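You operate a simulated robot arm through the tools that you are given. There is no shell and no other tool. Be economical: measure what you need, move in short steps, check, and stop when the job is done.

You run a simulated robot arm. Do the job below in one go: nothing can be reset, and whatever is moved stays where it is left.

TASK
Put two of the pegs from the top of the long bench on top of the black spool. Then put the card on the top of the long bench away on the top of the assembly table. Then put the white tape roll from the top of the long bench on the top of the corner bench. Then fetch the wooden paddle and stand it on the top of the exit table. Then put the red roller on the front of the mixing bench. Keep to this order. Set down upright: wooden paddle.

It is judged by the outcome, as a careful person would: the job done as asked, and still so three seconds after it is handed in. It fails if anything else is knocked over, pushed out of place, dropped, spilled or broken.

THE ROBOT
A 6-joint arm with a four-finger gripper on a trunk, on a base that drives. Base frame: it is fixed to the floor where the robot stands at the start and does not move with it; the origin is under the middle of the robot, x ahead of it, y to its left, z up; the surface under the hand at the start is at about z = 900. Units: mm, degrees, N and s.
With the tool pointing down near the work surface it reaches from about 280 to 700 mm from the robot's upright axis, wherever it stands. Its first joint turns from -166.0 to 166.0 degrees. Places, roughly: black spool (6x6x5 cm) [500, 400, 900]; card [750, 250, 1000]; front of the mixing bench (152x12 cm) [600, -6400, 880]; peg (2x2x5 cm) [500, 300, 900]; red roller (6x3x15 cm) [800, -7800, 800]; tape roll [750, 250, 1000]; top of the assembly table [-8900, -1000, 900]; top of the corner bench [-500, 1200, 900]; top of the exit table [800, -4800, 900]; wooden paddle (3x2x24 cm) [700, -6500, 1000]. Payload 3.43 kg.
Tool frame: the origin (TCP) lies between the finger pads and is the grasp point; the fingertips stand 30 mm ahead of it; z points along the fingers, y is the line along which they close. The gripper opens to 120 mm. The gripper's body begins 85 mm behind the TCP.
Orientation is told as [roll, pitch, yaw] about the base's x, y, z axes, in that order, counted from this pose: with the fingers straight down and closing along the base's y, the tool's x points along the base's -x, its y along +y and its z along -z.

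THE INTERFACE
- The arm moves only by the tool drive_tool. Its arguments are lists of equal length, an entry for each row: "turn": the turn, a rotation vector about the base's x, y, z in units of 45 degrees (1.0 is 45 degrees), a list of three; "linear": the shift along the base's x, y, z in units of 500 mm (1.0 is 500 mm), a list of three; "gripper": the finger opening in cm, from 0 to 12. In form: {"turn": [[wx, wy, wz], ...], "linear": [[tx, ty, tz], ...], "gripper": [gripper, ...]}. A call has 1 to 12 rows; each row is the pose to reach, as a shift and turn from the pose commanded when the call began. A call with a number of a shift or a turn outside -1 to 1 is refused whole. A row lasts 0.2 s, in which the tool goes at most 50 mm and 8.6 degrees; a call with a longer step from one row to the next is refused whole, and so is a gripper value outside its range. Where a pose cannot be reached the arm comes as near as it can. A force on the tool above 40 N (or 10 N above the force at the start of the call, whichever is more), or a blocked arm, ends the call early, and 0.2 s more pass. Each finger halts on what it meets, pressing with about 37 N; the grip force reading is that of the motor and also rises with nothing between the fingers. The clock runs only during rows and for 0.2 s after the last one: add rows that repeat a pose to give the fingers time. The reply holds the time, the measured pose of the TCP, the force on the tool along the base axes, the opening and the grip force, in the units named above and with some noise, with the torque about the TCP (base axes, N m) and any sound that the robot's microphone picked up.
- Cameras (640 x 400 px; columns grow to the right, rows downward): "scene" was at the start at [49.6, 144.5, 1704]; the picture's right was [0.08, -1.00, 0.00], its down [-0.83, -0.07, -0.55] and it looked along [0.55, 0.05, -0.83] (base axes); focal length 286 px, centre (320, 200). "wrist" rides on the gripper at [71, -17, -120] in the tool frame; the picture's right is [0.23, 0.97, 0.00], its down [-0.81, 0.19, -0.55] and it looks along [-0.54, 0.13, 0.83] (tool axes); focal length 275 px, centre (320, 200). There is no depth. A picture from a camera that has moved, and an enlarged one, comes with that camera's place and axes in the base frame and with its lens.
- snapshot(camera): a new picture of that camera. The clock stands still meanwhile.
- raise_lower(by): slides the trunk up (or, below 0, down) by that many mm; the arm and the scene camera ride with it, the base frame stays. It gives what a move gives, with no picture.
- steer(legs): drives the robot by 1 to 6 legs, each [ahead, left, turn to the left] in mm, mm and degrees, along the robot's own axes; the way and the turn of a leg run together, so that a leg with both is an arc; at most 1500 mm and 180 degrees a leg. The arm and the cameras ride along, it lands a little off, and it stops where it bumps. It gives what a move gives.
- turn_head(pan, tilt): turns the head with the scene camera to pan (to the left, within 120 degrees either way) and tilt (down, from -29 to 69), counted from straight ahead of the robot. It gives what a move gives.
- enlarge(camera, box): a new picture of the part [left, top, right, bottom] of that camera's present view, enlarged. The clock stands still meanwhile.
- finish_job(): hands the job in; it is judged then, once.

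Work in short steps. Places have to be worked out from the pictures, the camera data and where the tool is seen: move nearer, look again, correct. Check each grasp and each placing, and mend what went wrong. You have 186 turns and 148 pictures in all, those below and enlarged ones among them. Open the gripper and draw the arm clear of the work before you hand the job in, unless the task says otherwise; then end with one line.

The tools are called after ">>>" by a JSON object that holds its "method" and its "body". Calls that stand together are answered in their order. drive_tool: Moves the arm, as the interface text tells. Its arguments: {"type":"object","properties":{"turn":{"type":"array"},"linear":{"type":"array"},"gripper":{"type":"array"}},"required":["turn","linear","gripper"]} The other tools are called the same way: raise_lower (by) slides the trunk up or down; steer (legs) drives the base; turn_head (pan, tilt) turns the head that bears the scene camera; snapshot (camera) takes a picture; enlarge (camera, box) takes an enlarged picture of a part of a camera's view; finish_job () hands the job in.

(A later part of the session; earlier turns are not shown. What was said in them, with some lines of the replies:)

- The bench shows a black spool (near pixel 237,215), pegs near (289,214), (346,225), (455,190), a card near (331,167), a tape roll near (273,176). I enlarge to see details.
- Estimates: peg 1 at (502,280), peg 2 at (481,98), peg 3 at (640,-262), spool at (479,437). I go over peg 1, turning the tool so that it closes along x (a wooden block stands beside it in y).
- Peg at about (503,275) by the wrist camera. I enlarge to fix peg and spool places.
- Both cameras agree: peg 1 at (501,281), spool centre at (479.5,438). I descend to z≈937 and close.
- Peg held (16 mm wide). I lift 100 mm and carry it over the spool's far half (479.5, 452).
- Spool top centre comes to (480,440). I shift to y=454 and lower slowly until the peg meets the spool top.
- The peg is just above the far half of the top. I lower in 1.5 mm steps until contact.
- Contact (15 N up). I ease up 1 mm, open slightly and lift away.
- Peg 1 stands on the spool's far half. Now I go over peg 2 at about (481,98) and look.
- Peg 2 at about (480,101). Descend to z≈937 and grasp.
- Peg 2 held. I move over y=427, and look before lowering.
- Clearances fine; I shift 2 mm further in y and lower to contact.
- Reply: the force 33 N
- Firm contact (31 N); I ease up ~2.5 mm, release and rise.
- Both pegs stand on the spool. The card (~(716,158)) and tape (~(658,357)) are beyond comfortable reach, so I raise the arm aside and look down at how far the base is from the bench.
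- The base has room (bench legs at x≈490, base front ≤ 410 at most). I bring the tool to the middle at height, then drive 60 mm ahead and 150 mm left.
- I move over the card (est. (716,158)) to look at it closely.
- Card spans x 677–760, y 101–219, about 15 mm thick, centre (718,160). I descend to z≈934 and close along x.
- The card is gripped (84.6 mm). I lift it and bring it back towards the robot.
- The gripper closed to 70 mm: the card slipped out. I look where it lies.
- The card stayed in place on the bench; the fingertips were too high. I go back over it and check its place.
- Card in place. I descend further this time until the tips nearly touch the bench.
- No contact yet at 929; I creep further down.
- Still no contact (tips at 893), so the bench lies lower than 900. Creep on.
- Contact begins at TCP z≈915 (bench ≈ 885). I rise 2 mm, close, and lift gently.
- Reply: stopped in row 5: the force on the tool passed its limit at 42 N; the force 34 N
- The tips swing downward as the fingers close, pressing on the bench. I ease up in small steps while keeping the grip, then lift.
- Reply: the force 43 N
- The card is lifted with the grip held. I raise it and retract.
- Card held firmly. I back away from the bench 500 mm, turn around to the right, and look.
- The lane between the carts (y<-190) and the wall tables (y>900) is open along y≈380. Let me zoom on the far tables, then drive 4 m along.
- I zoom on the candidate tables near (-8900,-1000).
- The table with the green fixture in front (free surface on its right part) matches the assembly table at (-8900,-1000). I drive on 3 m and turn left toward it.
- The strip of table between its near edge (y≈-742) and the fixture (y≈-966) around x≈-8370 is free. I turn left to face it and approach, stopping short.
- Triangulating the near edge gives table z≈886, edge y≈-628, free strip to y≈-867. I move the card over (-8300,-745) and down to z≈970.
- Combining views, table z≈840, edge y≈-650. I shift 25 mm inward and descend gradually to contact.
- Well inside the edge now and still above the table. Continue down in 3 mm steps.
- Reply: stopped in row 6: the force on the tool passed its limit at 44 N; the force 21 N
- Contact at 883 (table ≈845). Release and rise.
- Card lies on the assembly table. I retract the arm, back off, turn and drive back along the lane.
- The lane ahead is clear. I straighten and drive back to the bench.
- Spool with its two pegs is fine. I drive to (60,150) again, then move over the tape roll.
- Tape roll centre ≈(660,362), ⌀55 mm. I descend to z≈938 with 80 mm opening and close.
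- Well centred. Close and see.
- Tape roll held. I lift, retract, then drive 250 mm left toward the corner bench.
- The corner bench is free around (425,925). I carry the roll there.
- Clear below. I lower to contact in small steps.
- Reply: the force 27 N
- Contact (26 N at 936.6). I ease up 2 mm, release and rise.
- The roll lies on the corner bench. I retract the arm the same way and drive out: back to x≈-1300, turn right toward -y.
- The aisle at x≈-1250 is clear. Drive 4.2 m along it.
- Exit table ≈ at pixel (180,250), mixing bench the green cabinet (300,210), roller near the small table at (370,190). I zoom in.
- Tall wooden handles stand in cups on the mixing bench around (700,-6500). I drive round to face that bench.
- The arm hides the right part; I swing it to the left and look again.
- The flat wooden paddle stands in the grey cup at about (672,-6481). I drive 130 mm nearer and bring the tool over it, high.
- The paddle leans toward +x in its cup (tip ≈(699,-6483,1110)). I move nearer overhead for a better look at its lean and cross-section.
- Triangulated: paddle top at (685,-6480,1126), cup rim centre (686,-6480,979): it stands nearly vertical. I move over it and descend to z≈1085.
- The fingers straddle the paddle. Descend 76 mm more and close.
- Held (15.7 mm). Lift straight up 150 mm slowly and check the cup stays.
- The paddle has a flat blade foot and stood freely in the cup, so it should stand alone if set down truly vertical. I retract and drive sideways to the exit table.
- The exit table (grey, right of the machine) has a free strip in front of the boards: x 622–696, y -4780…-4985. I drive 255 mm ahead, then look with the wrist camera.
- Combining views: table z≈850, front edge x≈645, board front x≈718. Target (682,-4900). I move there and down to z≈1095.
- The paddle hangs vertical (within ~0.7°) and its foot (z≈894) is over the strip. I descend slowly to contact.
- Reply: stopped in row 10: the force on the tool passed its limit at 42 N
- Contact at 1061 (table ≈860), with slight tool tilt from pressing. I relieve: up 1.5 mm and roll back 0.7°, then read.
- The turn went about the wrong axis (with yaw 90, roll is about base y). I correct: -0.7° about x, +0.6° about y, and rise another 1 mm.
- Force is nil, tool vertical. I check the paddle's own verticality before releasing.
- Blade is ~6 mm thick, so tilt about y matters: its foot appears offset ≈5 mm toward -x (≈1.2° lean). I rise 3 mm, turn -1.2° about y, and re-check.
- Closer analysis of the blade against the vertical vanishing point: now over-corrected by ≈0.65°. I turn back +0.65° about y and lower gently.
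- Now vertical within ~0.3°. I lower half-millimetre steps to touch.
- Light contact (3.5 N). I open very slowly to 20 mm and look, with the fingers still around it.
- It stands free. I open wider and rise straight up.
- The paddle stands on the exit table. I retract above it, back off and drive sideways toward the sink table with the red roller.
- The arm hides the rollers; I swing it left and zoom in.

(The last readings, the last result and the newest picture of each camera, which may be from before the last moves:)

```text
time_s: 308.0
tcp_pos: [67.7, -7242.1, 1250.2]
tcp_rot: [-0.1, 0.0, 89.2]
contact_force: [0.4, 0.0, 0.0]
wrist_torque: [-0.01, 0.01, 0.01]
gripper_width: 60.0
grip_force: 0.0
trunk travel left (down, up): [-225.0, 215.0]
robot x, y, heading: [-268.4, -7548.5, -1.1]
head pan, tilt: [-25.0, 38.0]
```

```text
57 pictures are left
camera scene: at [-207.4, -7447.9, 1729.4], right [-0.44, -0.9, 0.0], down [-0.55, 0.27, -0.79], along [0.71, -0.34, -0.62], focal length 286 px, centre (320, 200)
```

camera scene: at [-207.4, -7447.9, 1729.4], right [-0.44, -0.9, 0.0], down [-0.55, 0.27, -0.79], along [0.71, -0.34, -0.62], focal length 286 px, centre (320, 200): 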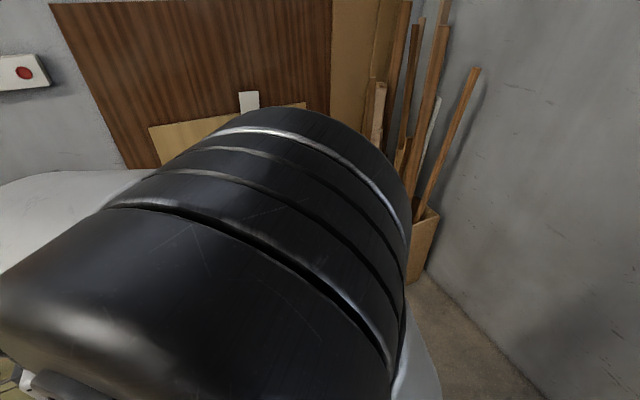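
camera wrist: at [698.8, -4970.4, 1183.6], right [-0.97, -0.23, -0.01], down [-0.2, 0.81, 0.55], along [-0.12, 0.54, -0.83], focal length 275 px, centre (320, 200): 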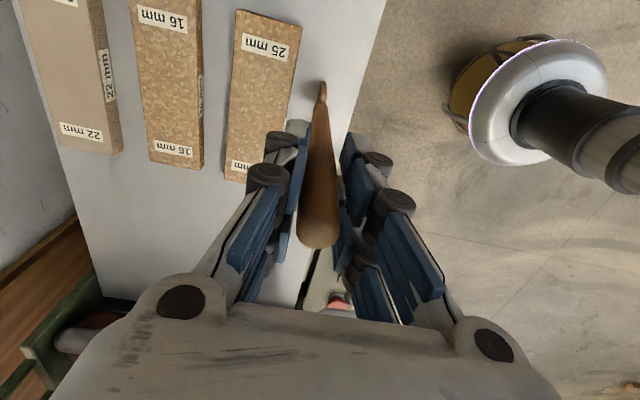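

The elbow blocks the head camera; I return the arm forward, drive 320 mm ahead and use the wrist camera.

>>> {"method": "drive_tool", "body": {"turn": [[0, 0, 0], [0, 0, 0], [0, 0, 0], [0, 0, 0], [0, 0, 0], [0, 0, 0], [0, 0, 0], [0, 0, 0]], "linear": [[0.03, -0.08, 0], [0.06, -0.16, 0], [0.09, -0.24, 0], [0.12, -0.32, 0], [0.15, -0.4, 0], [0.18, -0.48, 0], [0.21, -0.56, 0], [0.24, -0.64, 0]], "gripper": [6, 6, 6, 6, 6, 6, 6, 6]}}

>>> {"method": "steer", "body": {"legs": [[310, -50, 1]]}}

>>> {"method": "drive_tool", "body": {"turn": [[0, 0, 0], [0, 0, 0], [0, 0, 0]], "linear": [[0.08, -0.03, 0], [0.16, -0.06, 0], [0.24, -0.1, 0]], "gripper": [6, 6, 6]}}

>>> {"method": "snapshot", "body": {"camera": "wrist"}}

```text
time_s: 309.8
tcp_pos: [187.4, -7565.2, 1251.9]
tcp_rot: [0.0, 0.0, 89.3]
contact_force: [0.1, -0.9, -0.2]
wrist_torque: [-0.01, 0.02, 0.0]
gripper_width: 60.2
grip_force: 0.1
trunk travel left (down, up): [-225.0, 215.0]
robot x, y, heading: [-264.7, -7550.5, -0.9]
head pan, tilt: [-25.0, 38.0]
```

```text
time_s: 311.9
tcp_pos: [497.7, -7609.5, 1251.2]
tcp_rot: [-0.1, 0.0, 90.1]
contact_force: [0.8, -0.4, 0.2]
wrist_torque: [0.0, 0.0, 0.04]
gripper_width: 59.9
grip_force: 0.2
trunk travel left (down, up): [-225.0, 215.0]
robot x, y, heading: [42.8, -7600.4, -0.1]
head pan, tilt: [-25.0, 38.0]
```

```text
time_s: 312.7
tcp_pos: [618.8, -7660.6, 1250.7]
tcp_rot: [0.0, 0.0, 90.1]
contact_force: [-0.6, -0.4, -0.5]
wrist_torque: [0.0, 0.07, 0.02]
gripper_width: 60.0
grip_force: 0.1
trunk travel left (down, up): [-225.0, 215.0]
robot x, y, heading: [45.5, -7601.5, 0.0]
head pan, tilt: [-25.0, 38.0]
```

```text
56 pictures are left
camera wrist: at [635.6, -7730.4, 1371.9], right [-0.97, -0.23, 0.0], down [-0.19, 0.81, 0.55], along [-0.13, 0.54, -0.83], focal length 275 px, centre (320, 200)
```

wrist: 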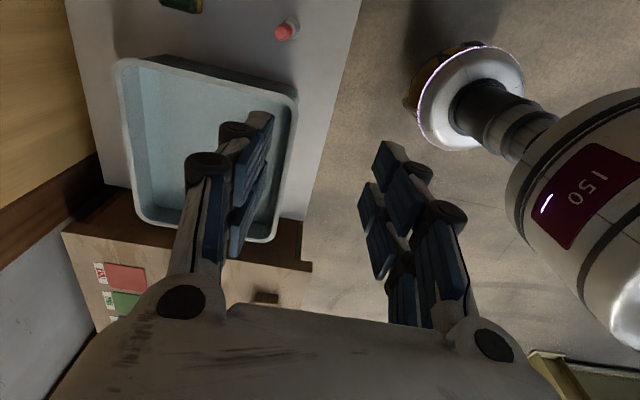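

>>> {"method": "enlarge", "body": {"camera": "wrist", "box": [150, 0, 370, 110]}}

>>> {"method": "snapshot", "body": {"camera": "scene"}}

```text
2.91 times, centred on (260, 55) of wrist
camera zoom: at [635.6, -7730.4, 1371.9], right [-0.97, -0.23, 0.0], down [-0.19, 0.81, 0.55], along [-0.13, 0.54, -0.83], focal length 801 px, centre (494, 622)
```

zoom: 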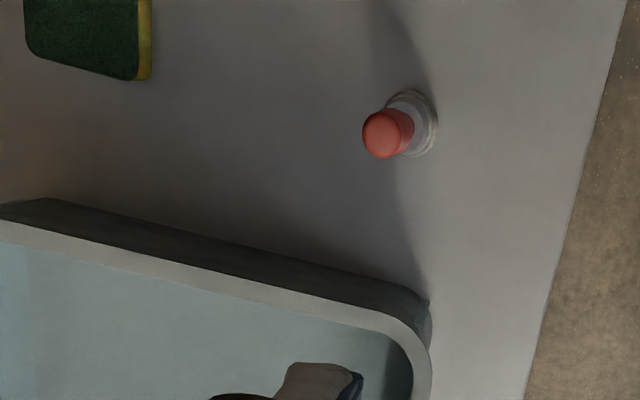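

```text
54 pictures are left
camera scene: at [104.0, -7500.0, 1729.3], right [-0.42, -0.91, 0.0], down [-0.56, 0.26, -0.79], along [0.71, -0.33, -0.62], focal length 286 px, centre (320, 200)
```

scene: 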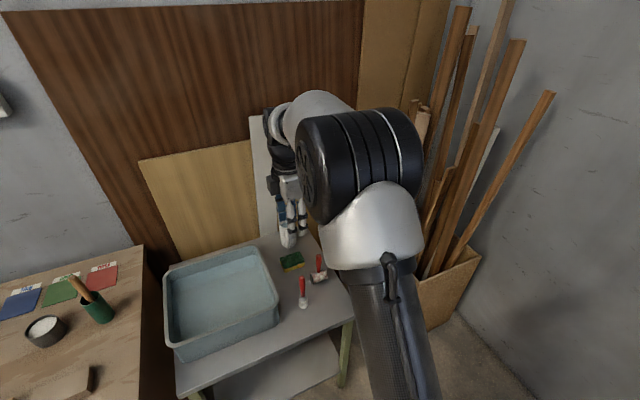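

>>> {"method": "enlarge", "body": {"camera": "scene", "box": [270, 230, 350, 320]}}

```text
4.44 times, centred on (310, 275) of scene
camera zoom: at [104.0, -7500.0, 1729.3], right [-0.42, -0.91, 0.0], down [-0.56, 0.26, -0.79], along [0.71, -0.33, -0.62], focal length 1271 px, centre (364, -133)
```

zoom: 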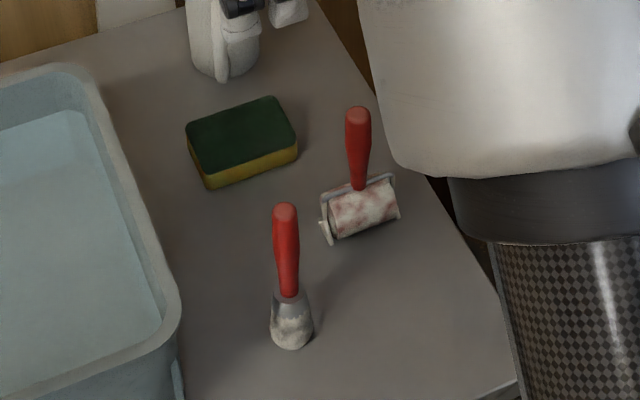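

The roller (with cylinder) is the right one: handle vertical at about (722,-7783), top z≈950; the left red handle is a brush. I shift the base right 150/ahead 30 and go over the roller.

>>> {"method": "steer", "body": {"legs": [[30, -150, 0]]}}

>>> {"method": "drive_tool", "body": {"turn": [[0, 0, 0], [0, 0, 0], [0, 0, 0], [0, 0, 0]], "linear": [[0.07, 0.03, -0.02], [0.14, 0.06, -0.08], [0.14, 0.06, -0.16], [0.14, 0.06, -0.2]], "gripper": [6, 6, 6, 6]}}

>>> {"method": "snapshot", "body": {"camera": "wrist"}}

>>> {"method": "snapshot", "body": {"camera": "scene"}}

```text
time_s: 314.1
tcp_pos: [645.9, -7808.0, 1250.3]
tcp_rot: [-0.1, -0.1, 90.0]
contact_force: [0.0, 0.0, -0.4]
wrist_torque: [0.04, 0.02, 0.0]
gripper_width: 60.5
grip_force: 0.0
trunk travel left (down, up): [-225.0, 215.0]
robot x, y, heading: [72.9, -7750.4, 0.2]
head pan, tilt: [-25.0, 38.0]
```

```text
time_s: 315.1
tcp_pos: [717.3, -7776.3, 1150.2]
tcp_rot: [0.0, 0.0, 90.0]
contact_force: [-0.3, 0.5, 0.4]
wrist_torque: [0.0, 0.02, 0.04]
gripper_width: 60.0
grip_force: 0.0
trunk travel left (down, up): [-225.0, 215.0]
robot x, y, heading: [74.2, -7749.0, -0.0]
head pan, tilt: [-25.0, 38.0]
```

```text
52 pictures are left
camera wrist: at [734.1, -7846.7, 1272.3], right [-0.97, -0.23, 0.0], down [-0.19, 0.81, 0.55], along [-0.13, 0.54, -0.83], focal length 275 px, centre (320, 200)
```

wrist: 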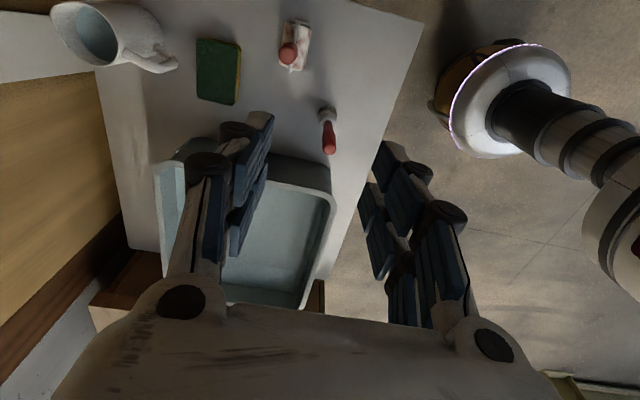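

```text
51 pictures are left
camera scene: at [132.2, -7646.9, 1729.4], right [-0.42, -0.91, 0.0], down [-0.56, 0.26, -0.79], along [0.71, -0.33, -0.62], focal length 286 px, centre (320, 200)
```

scene: 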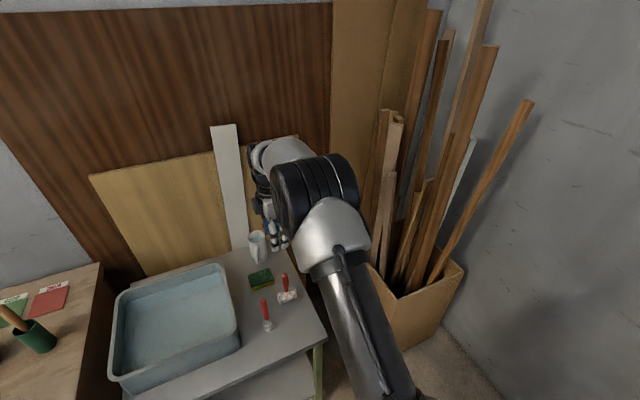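

Triangulated: handle top at (762,-7802,888), so this table is at z≈740. I drive 60 mm ahead/50 right and place the tool above it.

>>> {"method": "steer", "body": {"legs": [[60, -50, 0]]}}

>>> {"method": "drive_tool", "body": {"turn": [[0, 0, 0], [0, 0, 0], [0, 0, 0], [0, 0, 0], [0, 0, 0]], "linear": [[-0.015, 0.025, -0.05], [-0.03, 0.05, -0.13], [-0.03, 0.05, -0.21], [-0.03, 0.05, -0.29], [-0.03, 0.05, -0.33]], "gripper": [6, 6, 6, 6, 6]}}

>>> {"method": "snapshot", "body": {"camera": "wrist"}}

>>> {"method": "enlarge", "body": {"camera": "scene", "box": [220, 220, 330, 320]}}

```text
time_s: 316.1
tcp_pos: [776.4, -7826.6, 1150.7]
tcp_rot: [-0.1, 0.0, 90.1]
contact_force: [0.4, -1.2, -0.9]
wrist_torque: [0.01, 0.05, -0.01]
gripper_width: 60.4
grip_force: 0.0
trunk travel left (down, up): [-225.0, 215.0]
robot x, y, heading: [134.7, -7798.5, -0.0]
head pan, tilt: [-25.0, 38.0]
```

```text
time_s: 317.3
tcp_pos: [762.8, -7800.9, 984.7]
tcp_rot: [-0.1, 0.0, 90.1]
contact_force: [0.0, -0.5, -0.2]
wrist_torque: [0.02, 0.02, -0.03]
gripper_width: 59.9
grip_force: 0.1
trunk travel left (down, up): [-225.0, 215.0]
robot x, y, heading: [134.6, -7800.6, 0.2]
head pan, tilt: [-25.0, 38.0]
```

```text
50 pictures are left
camera wrist: at [779.1, -7871.9, 1107.2], right [-0.97, -0.23, 0.0], down [-0.19, 0.81, 0.55], along [-0.13, 0.54, -0.83], focal length 275 px, centre (320, 200)
```

wrist: 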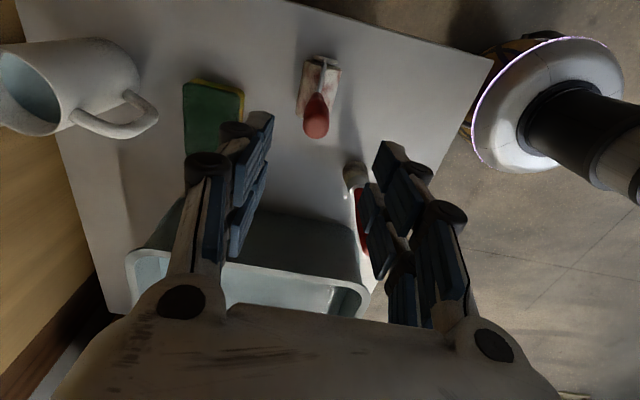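

```text
4.00 times, centred on (275, 270) of scene
camera zoom: at [191.7, -7696.7, 1729.4], right [-0.42, -0.91, 0.0], down [-0.56, 0.26, -0.79], along [0.71, -0.33, -0.62], focal length 1144 px, centre (500, -80)
```

zoom: 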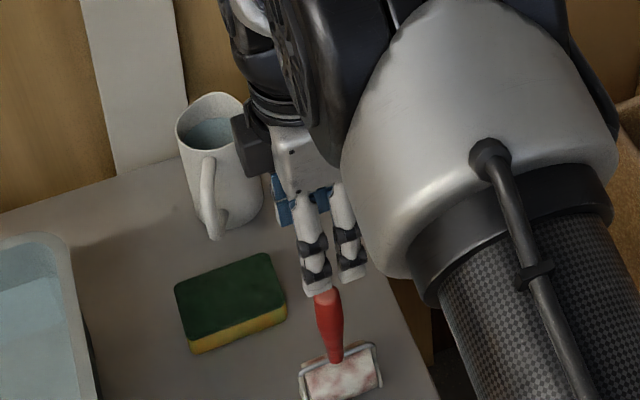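

Well aligned. I descend to z≈862 and close on the handle.

>>> {"method": "drive_tool", "body": {"turn": [[0, 0, 0], [0, 0, 0], [0, 0, 0], [0, 0, 0], [0, 0, 0], [0, 0, 0], [0, 0, 0], [0, 0, 0]], "linear": [[0.002, 0.002, -0.08], [0.002, 0.002, -0.16], [0.002, 0.002, -0.22], [0.002, 0.002, -0.246], [0.002, 0.002, -0.246], [0.002, 0.002, -0.246], [0.002, 0.002, -0.246], [0.002, 0.002, -0.246]], "gripper": [6, 6, 6, 6, 4, 2, 0.5, 0.5]}}

>>> {"method": "snapshot", "body": {"camera": "wrist"}}

```text
time_s: 319.1
tcp_pos: [763.7, -7800.3, 863.2]
tcp_rot: [0.0, 0.0, 90.1]
contact_force: [0.5, -0.2, 0.4]
wrist_torque: [-0.01, -0.01, -0.04]
gripper_width: 20.9
grip_force: 28.7
trunk travel left (down, up): [-225.0, 215.0]
robot x, y, heading: [135.1, -7799.4, -0.1]
head pan, tilt: [-25.0, 38.0]
```

```text
48 pictures are left
camera wrist: at [780.1, -7870.7, 984.8], right [-0.97, -0.23, 0.0], down [-0.19, 0.81, 0.55], along [-0.13, 0.54, -0.83], focal length 275 px, centre (320, 200)
```

wrist: 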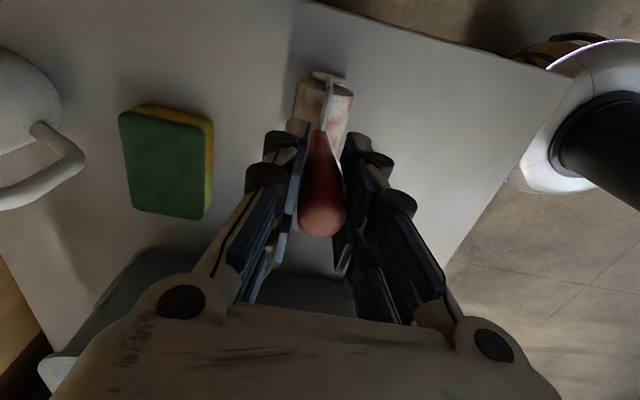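

Gripped (21 mm). Lift and retract.

>>> {"method": "drive_tool", "body": {"turn": [[0, 0, 0], [0, 0, 0], [0, 0, 0], [0, 0, 0], [0, 0, 0], [0, 0, 0], [0, 0, 0], [0, 0, 0], [0, 0, 0], [0, 0, 0], [0, 0, 0], [0, 0, 0]], "linear": [[0, 0, 0.03], [0, 0, 0.1], [0, 0, 0.18], [0, 0, 0.27], [0, 0, 0.36], [0, 0, 0.45], [0, 0, 0.54], [-0.07, 0, 0.58], [-0.15, 0, 0.6], [-0.23, 0, 0.62], [-0.31, 0, 0.62], [-0.38, 0, 0.62]], "gripper": [0.5, 0.5, 0.5, 0.5, 0.5, 0.5, 0.5, 0.5, 0.5, 0.5, 0.5, 0.5]}}

>>> {"method": "snapshot", "body": {"camera": "wrist"}}

```text
time_s: 321.7
tcp_pos: [571.1, -7800.1, 1173.3]
tcp_rot: [-0.2, 0.1, 90.2]
contact_force: [-0.1, 0.8, -2.6]
wrist_torque: [-0.03, -0.01, -0.03]
gripper_width: 20.5
grip_force: 37.5
trunk travel left (down, up): [-225.0, 215.0]
robot x, y, heading: [139.3, -7802.0, 0.0]
head pan, tilt: [-25.0, 38.0]
```

```text
47 pictures are left
camera wrist: at [587.8, -7870.4, 1295.6], right [-0.97, -0.23, 0.0], down [-0.2, 0.81, 0.55], along [-0.13, 0.54, -0.83], focal length 275 px, centre (320, 200)
```

wrist: 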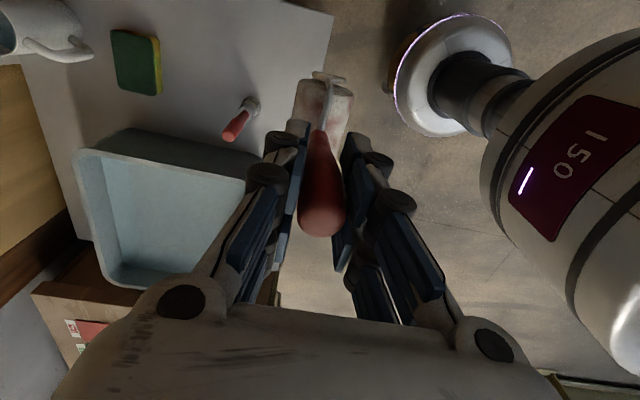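

Roller held. Next: the free spot on the front strip of the mixing bench ≈(590,-6660). Back off, drive left, approach.

>>> {"method": "steer", "body": {"legs": [[-270, 0, 0], [0, 1140, 0], [200, 0, 0]]}}

>>> {"method": "turn_head", "body": {"pan": 10, "tilt": 50}}

>>> {"method": "snapshot", "body": {"camera": "scene"}}

>>> {"method": "snapshot", "body": {"camera": "wrist"}}

```text
time_s: 330.2
tcp_pos: [503.5, -6670.8, 1172.8]
tcp_rot: [-0.1, 0.1, 89.7]
contact_force: [0.2, 0.6, -2.2]
wrist_torque: [0.02, 0.03, -0.01]
gripper_width: 20.6
grip_force: 37.2
trunk travel left (down, up): [-225.0, 215.0]
robot x, y, heading: [63.1, -6664.9, -0.6]
head pan, tilt: [-25.0, 38.0]
```

```text
time_s: 331.2
tcp_pos: [501.4, -6671.9, 1172.0]
tcp_rot: [-0.1, 0.0, 89.6]
contact_force: [-0.7, 0.0, -1.8]
wrist_torque: [0.02, 0.0, -0.03]
gripper_width: 20.3
grip_force: 36.9
trunk travel left (down, up): [-225.0, 215.0]
robot x, y, heading: [64.2, -6665.4, -0.2]
head pan, tilt: [10.0, 50.0]
```

```text
46 pictures are left
camera scene: at [119.9, -6515.7, 1712.3], right [0.17, -0.99, 0.0], down [-0.76, -0.13, -0.64], along [0.63, 0.11, -0.77], focal length 286 px, centre (320, 200)
```

scene: 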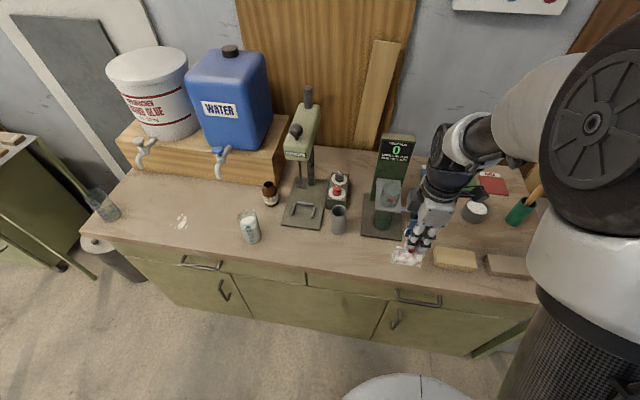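

```text
45 pictures are left
camera wrist: at [518.8, -6741.9, 1295.1], right [-0.97, -0.23, 0.0], down [-0.19, 0.81, 0.55], along [-0.12, 0.54, -0.83], focal length 275 px, centre (320, 200)
```

wrist: 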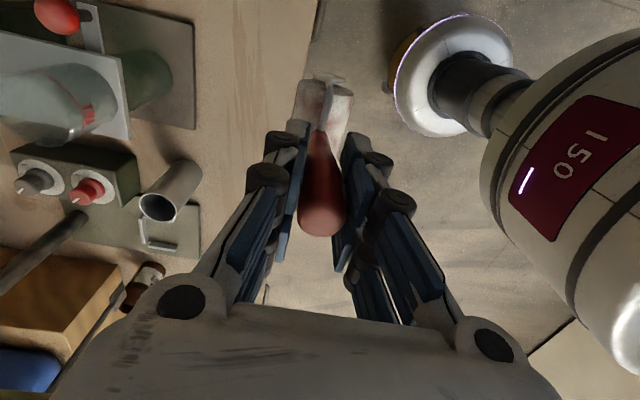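

Bench edge x≈522; spot (592,-6671) is clear. I move there and lower to z≈1025, then slowly to contact.

>>> {"method": "drive_tool", "body": {"turn": [[0, 0, 0], [0, 0, 0], [0, 0, 0], [0, 0, 0], [0, 0, 0], [0, 0, 0]], "linear": [[0.06, 0, 0], [0.12, 0, 0], [0.18, 0, 0], [0.18, 0, -0.1], [0.18, 0, -0.2], [0.18, 0, -0.28]], "gripper": [0.5, 0.5, 0.5, 0.5, 0.5, 0.5]}}

>>> {"method": "enlarge", "body": {"camera": "scene", "box": [350, 180, 510, 290]}}

```text
time_s: 332.6
tcp_pos: [593.4, -6671.2, 1032.1]
tcp_rot: [-0.1, 0.1, 89.7]
contact_force: [0.0, -0.6, -1.6]
wrist_torque: [-0.01, -0.02, -0.02]
gripper_width: 20.3
grip_force: 36.7
trunk travel left (down, up): [-225.0, 215.0]
robot x, y, heading: [64.1, -6672.0, -0.3]
head pan, tilt: [10.0, 50.0]
```

```text
3.64 times, centred on (430, 235) of scene
camera zoom: at [120.7, -6515.6, 1712.2], right [0.17, -0.99, 0.0], down [-0.76, -0.13, -0.64], along [0.63, 0.11, -0.77], focal length 1040 px, centre (-80, 73)
```

zoom: 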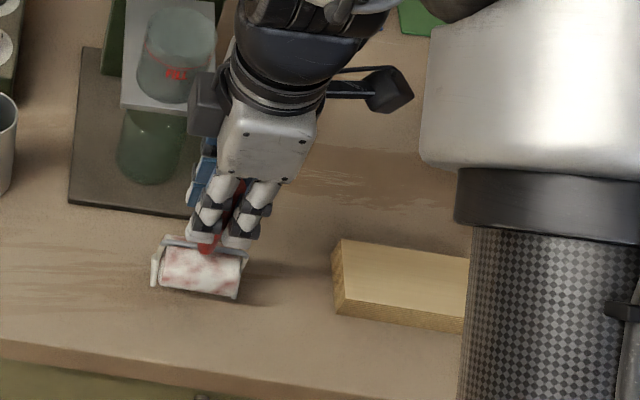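

Clear all round. Lower in small steps to contact.

>>> {"method": "drive_tool", "body": {"turn": [[0, 0, 0], [0, 0, 0], [0, 0, 0], [0, 0, 0], [0, 0, 0], [0, 0, 0], [0, 0, 0], [0, 0, 0], [0, 0, 0], [0, 0, 0], [0, 0, 0], [0, 0, 0]], "linear": [[0, 0, -0.02], [0, 0, -0.03], [0, 0, -0.036], [0, 0, -0.042], [0, 0, -0.047], [0, 0, -0.052], [0, 0, -0.057], [0, 0, -0.062], [0, 0, -0.067], [0, 0, -0.072], [0, 0, -0.077], [0, 0, -0.082]], "gripper": [0.5, 0.5, 0.5, 0.5, 0.5, 0.5, 0.5, 0.5, 0.5, 0.5, 0.5, 0.5]}}

```text
time_s: 335.2
tcp_pos: [593.5, -6671.2, 992.1]
tcp_rot: [-0.4, 0.1, 89.7]
contact_force: [3.6, -0.3, 26.9]
wrist_torque: [-0.31, -0.1, -0.01]
gripper_width: 21.2
grip_force: 36.9
trunk travel left (down, up): [-225.0, 215.0]
robot x, y, heading: [69.0, -6666.6, -0.5]
head pan, tilt: [10.0, 50.0]
```

Contact (27 N). I ease up 2 mm, check, and release slowly.

>>> {"method": "drive_tool", "body": {"turn": [[0, 0, 0], [0, 0, 0], [0, 0, 0]], "linear": [[0, 0, 0.003], [0, 0, 0.004], [0, 0, 0.004]], "gripper": [0.5, 0.5, 0.5]}}

>>> {"method": "drive_tool", "body": {"turn": [[0, 0, 0], [0, 0, 0], [0, 0, 0], [0, 0, 0], [0, 0, 0], [0, 0, 0], [0, 0, 0], [0, 0, 0]], "linear": [[0, 0, 0], [0, 0, 0], [0, 0, 0], [0, 0, 0], [0, 0, 0], [0, 0, 0], [0, 0, 0], [0, 0, 0]], "gripper": [2.0, 2.1, 2.2, 2.3, 2.4, 2.6, 2.8, 3.0]}}

>>> {"method": "snapshot", "body": {"camera": "wrist"}}

```text
time_s: 336.0
tcp_pos: [590.9, -6671.9, 992.8]
tcp_rot: [0.1, 0.0, 89.7]
contact_force: [0.1, 0.2, -0.8]
wrist_torque: [0.0, 0.02, 0.04]
gripper_width: 20.3
grip_force: 36.9
trunk travel left (down, up): [-225.0, 215.0]
robot x, y, heading: [66.3, -6666.6, -0.5]
head pan, tilt: [10.0, 50.0]
```

```text
time_s: 337.8
tcp_pos: [593.4, -6671.4, 993.1]
tcp_rot: [0.0, 0.0, 89.8]
contact_force: [0.0, -0.8, 0.0]
wrist_torque: [0.01, 0.04, 0.0]
gripper_width: 30.3
grip_force: 0.0
trunk travel left (down, up): [-225.0, 215.0]
robot x, y, heading: [62.2, -6665.0, -0.3]
head pan, tilt: [10.0, 50.0]
```

```text
43 pictures are left
camera wrist: at [608.7, -6742.2, 1116.2], right [-0.97, -0.23, 0.0], down [-0.19, 0.81, 0.55], along [-0.12, 0.54, -0.83], focal length 275 px, centre (320, 200)
```

wrist: 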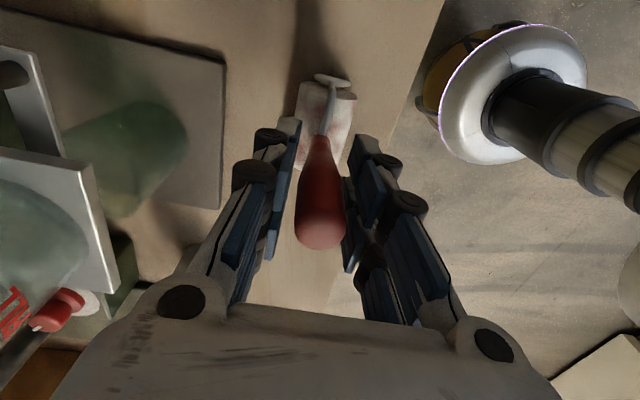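

The handle is near the right finger; I open a bit more and watch whether it stays.

>>> {"method": "drive_tool", "body": {"turn": [[0, 0, 0], [0, 0, 0], [0, 0, 0], [0, 0, 0], [0, 0, 0]], "linear": [[0, 0, 0], [0, 0, 0], [0, 0, 0], [0, 0, 0], [0, 0, 0]], "gripper": [3.2, 3.4, 3.6, 3.8, 4.0]}}

>>> {"method": "snapshot", "body": {"camera": "wrist"}}

```text
time_s: 339.0
tcp_pos: [592.8, -6672.4, 994.4]
tcp_rot: [0.0, 0.0, 89.6]
contact_force: [0.1, 0.9, -0.1]
wrist_torque: [0.01, -0.07, 0.01]
gripper_width: 40.1
grip_force: 0.0
trunk travel left (down, up): [-225.0, 215.0]
robot x, y, heading: [64.4, -6669.6, -0.3]
head pan, tilt: [10.0, 50.0]
```

```text
42 pictures are left
camera wrist: at [608.7, -6742.1, 1116.2], right [-0.97, -0.23, 0.0], down [-0.19, 0.81, 0.55], along [-0.12, 0.54, -0.83], focal length 275 px, centre (320, 200)
```

wrist: 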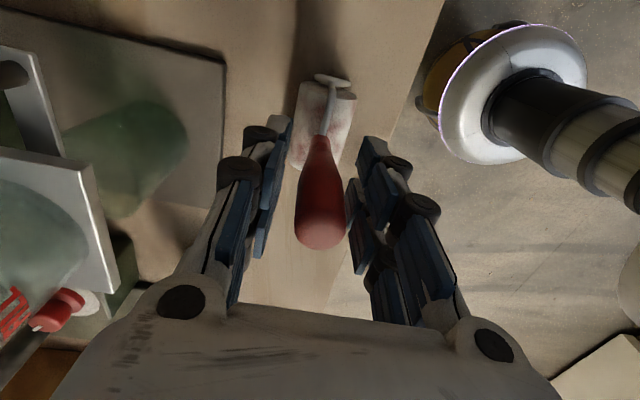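

It stays standing on its own. I open to 60 mm, rise straight up and look.

>>> {"method": "drive_tool", "body": {"turn": [[0, 0, 0], [0, 0, 0], [0, 0, 0], [0, 0, 0], [0, 0, 0], [0, 0, 0], [0, 0, 0], [0, 0, 0], [0, 0, 0], [0, 0, 0]], "linear": [[0, 0, 0], [0, 0, 0], [0, 0, 0.04], [0, 0, 0.1], [0, 0, 0.18], [0, 0, 0.27], [0, 0, 0.36], [-0.08, 0, 0.38], [-0.17, 0, 0.4], [-0.26, 0, 0.4]], "gripper": [5, 6, 6, 6, 6, 6, 6, 6, 6, 6]}}

>>> {"method": "enlarge", "body": {"camera": "scene", "box": [270, 150, 530, 312]}}

```text
time_s: 341.2
tcp_pos: [460.1, -6671.0, 1195.4]
tcp_rot: [-0.1, 0.0, 89.7]
contact_force: [-1.1, 0.2, 1.0]
wrist_torque: [-0.01, -0.05, 0.0]
gripper_width: 60.0
grip_force: 0.1
trunk travel left (down, up): [-225.0, 215.0]
robot x, y, heading: [67.4, -6665.7, -0.4]
head pan, tilt: [10.0, 50.0]
```

```text
2.46 times, centred on (400, 231) of scene
camera zoom: at [117.9, -6515.5, 1712.4], right [0.17, -0.99, 0.0], down [-0.75, -0.13, -0.64], along [0.63, 0.11, -0.77], focal length 704 px, centre (123, 124)
```

zoom: 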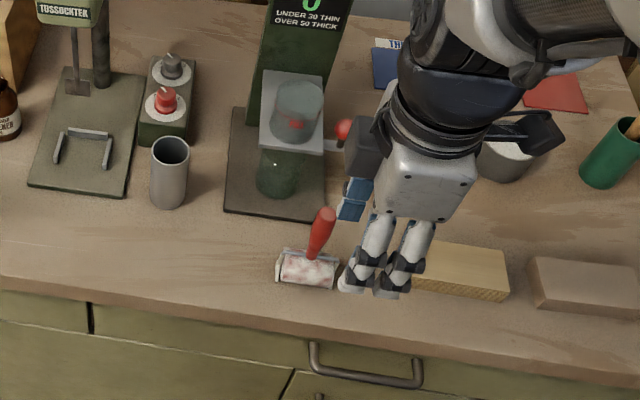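

The roller stands on the front strip, the arm is clear. I glance back at the exit table to confirm the paddle still stands.

>>> {"method": "steer", "body": {"legs": [[-300, 0, 0]]}}

>>> {"method": "turn_head", "body": {"pan": 60, "tilt": 22}}

>>> {"method": "enlarge", "body": {"camera": "scene", "box": [160, 100, 480, 300]}}

```text
time_s: 343.3
tcp_pos: [157.3, -6669.0, 1193.3]
tcp_rot: [-0.1, 0.0, 89.8]
contact_force: [0.0, 0.1, 0.9]
wrist_torque: [-0.03, -0.04, 0.0]
gripper_width: 59.9
grip_force: 0.1
trunk travel left (down, up): [-225.0, 215.0]
robot x, y, heading: [-240.8, -6666.9, -0.4]
head pan, tilt: [10.0, 50.0]
```

```text
time_s: 344.5
tcp_pos: [157.0, -6668.4, 1193.1]
tcp_rot: [-0.1, 0.0, 89.7]
contact_force: [-0.6, -0.7, 0.0]
wrist_torque: [-0.01, 0.0, -0.03]
gripper_width: 60.1
grip_force: 0.0
trunk travel left (down, up): [-225.0, 215.0]
robot x, y, heading: [-239.6, -6662.6, -0.8]
head pan, tilt: [60.0, 22.0]
```

```text
2.00 times, centred on (320, 200) of scene
camera zoom: at [-213.7, -6447.0, 1754.6], right [0.86, -0.5, 0.0], down [-0.19, -0.32, -0.93], along [0.47, 0.8, -0.38], focal length 572 px, centre (320, 200)
```

zoom: 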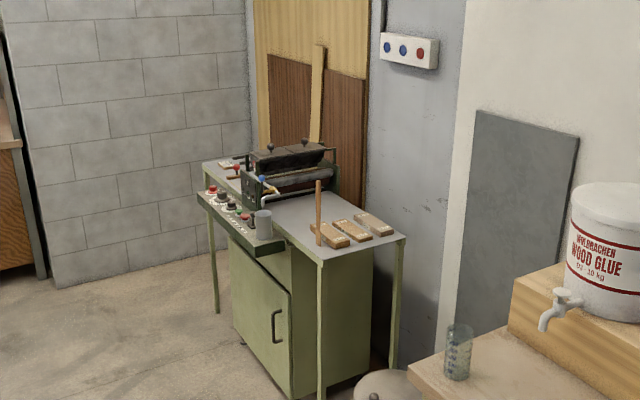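

The paddle still stands upright on the exit table, and the other placings were each checked when they were made. The gripper is open and the arm is clear, so I hand in.

>>> {"method": "finish_job", "body": {}}

```text
The job is handed in.
```

I did all five parts in order and handed the job in: two pegs on the black spool, the card on the assembly table, the white tape roll on the corner bench, the wooden paddle upright on the exit table, and the red roller on the front of the mixing bench. My first grip on the card slipped, but it stayed on the bench.
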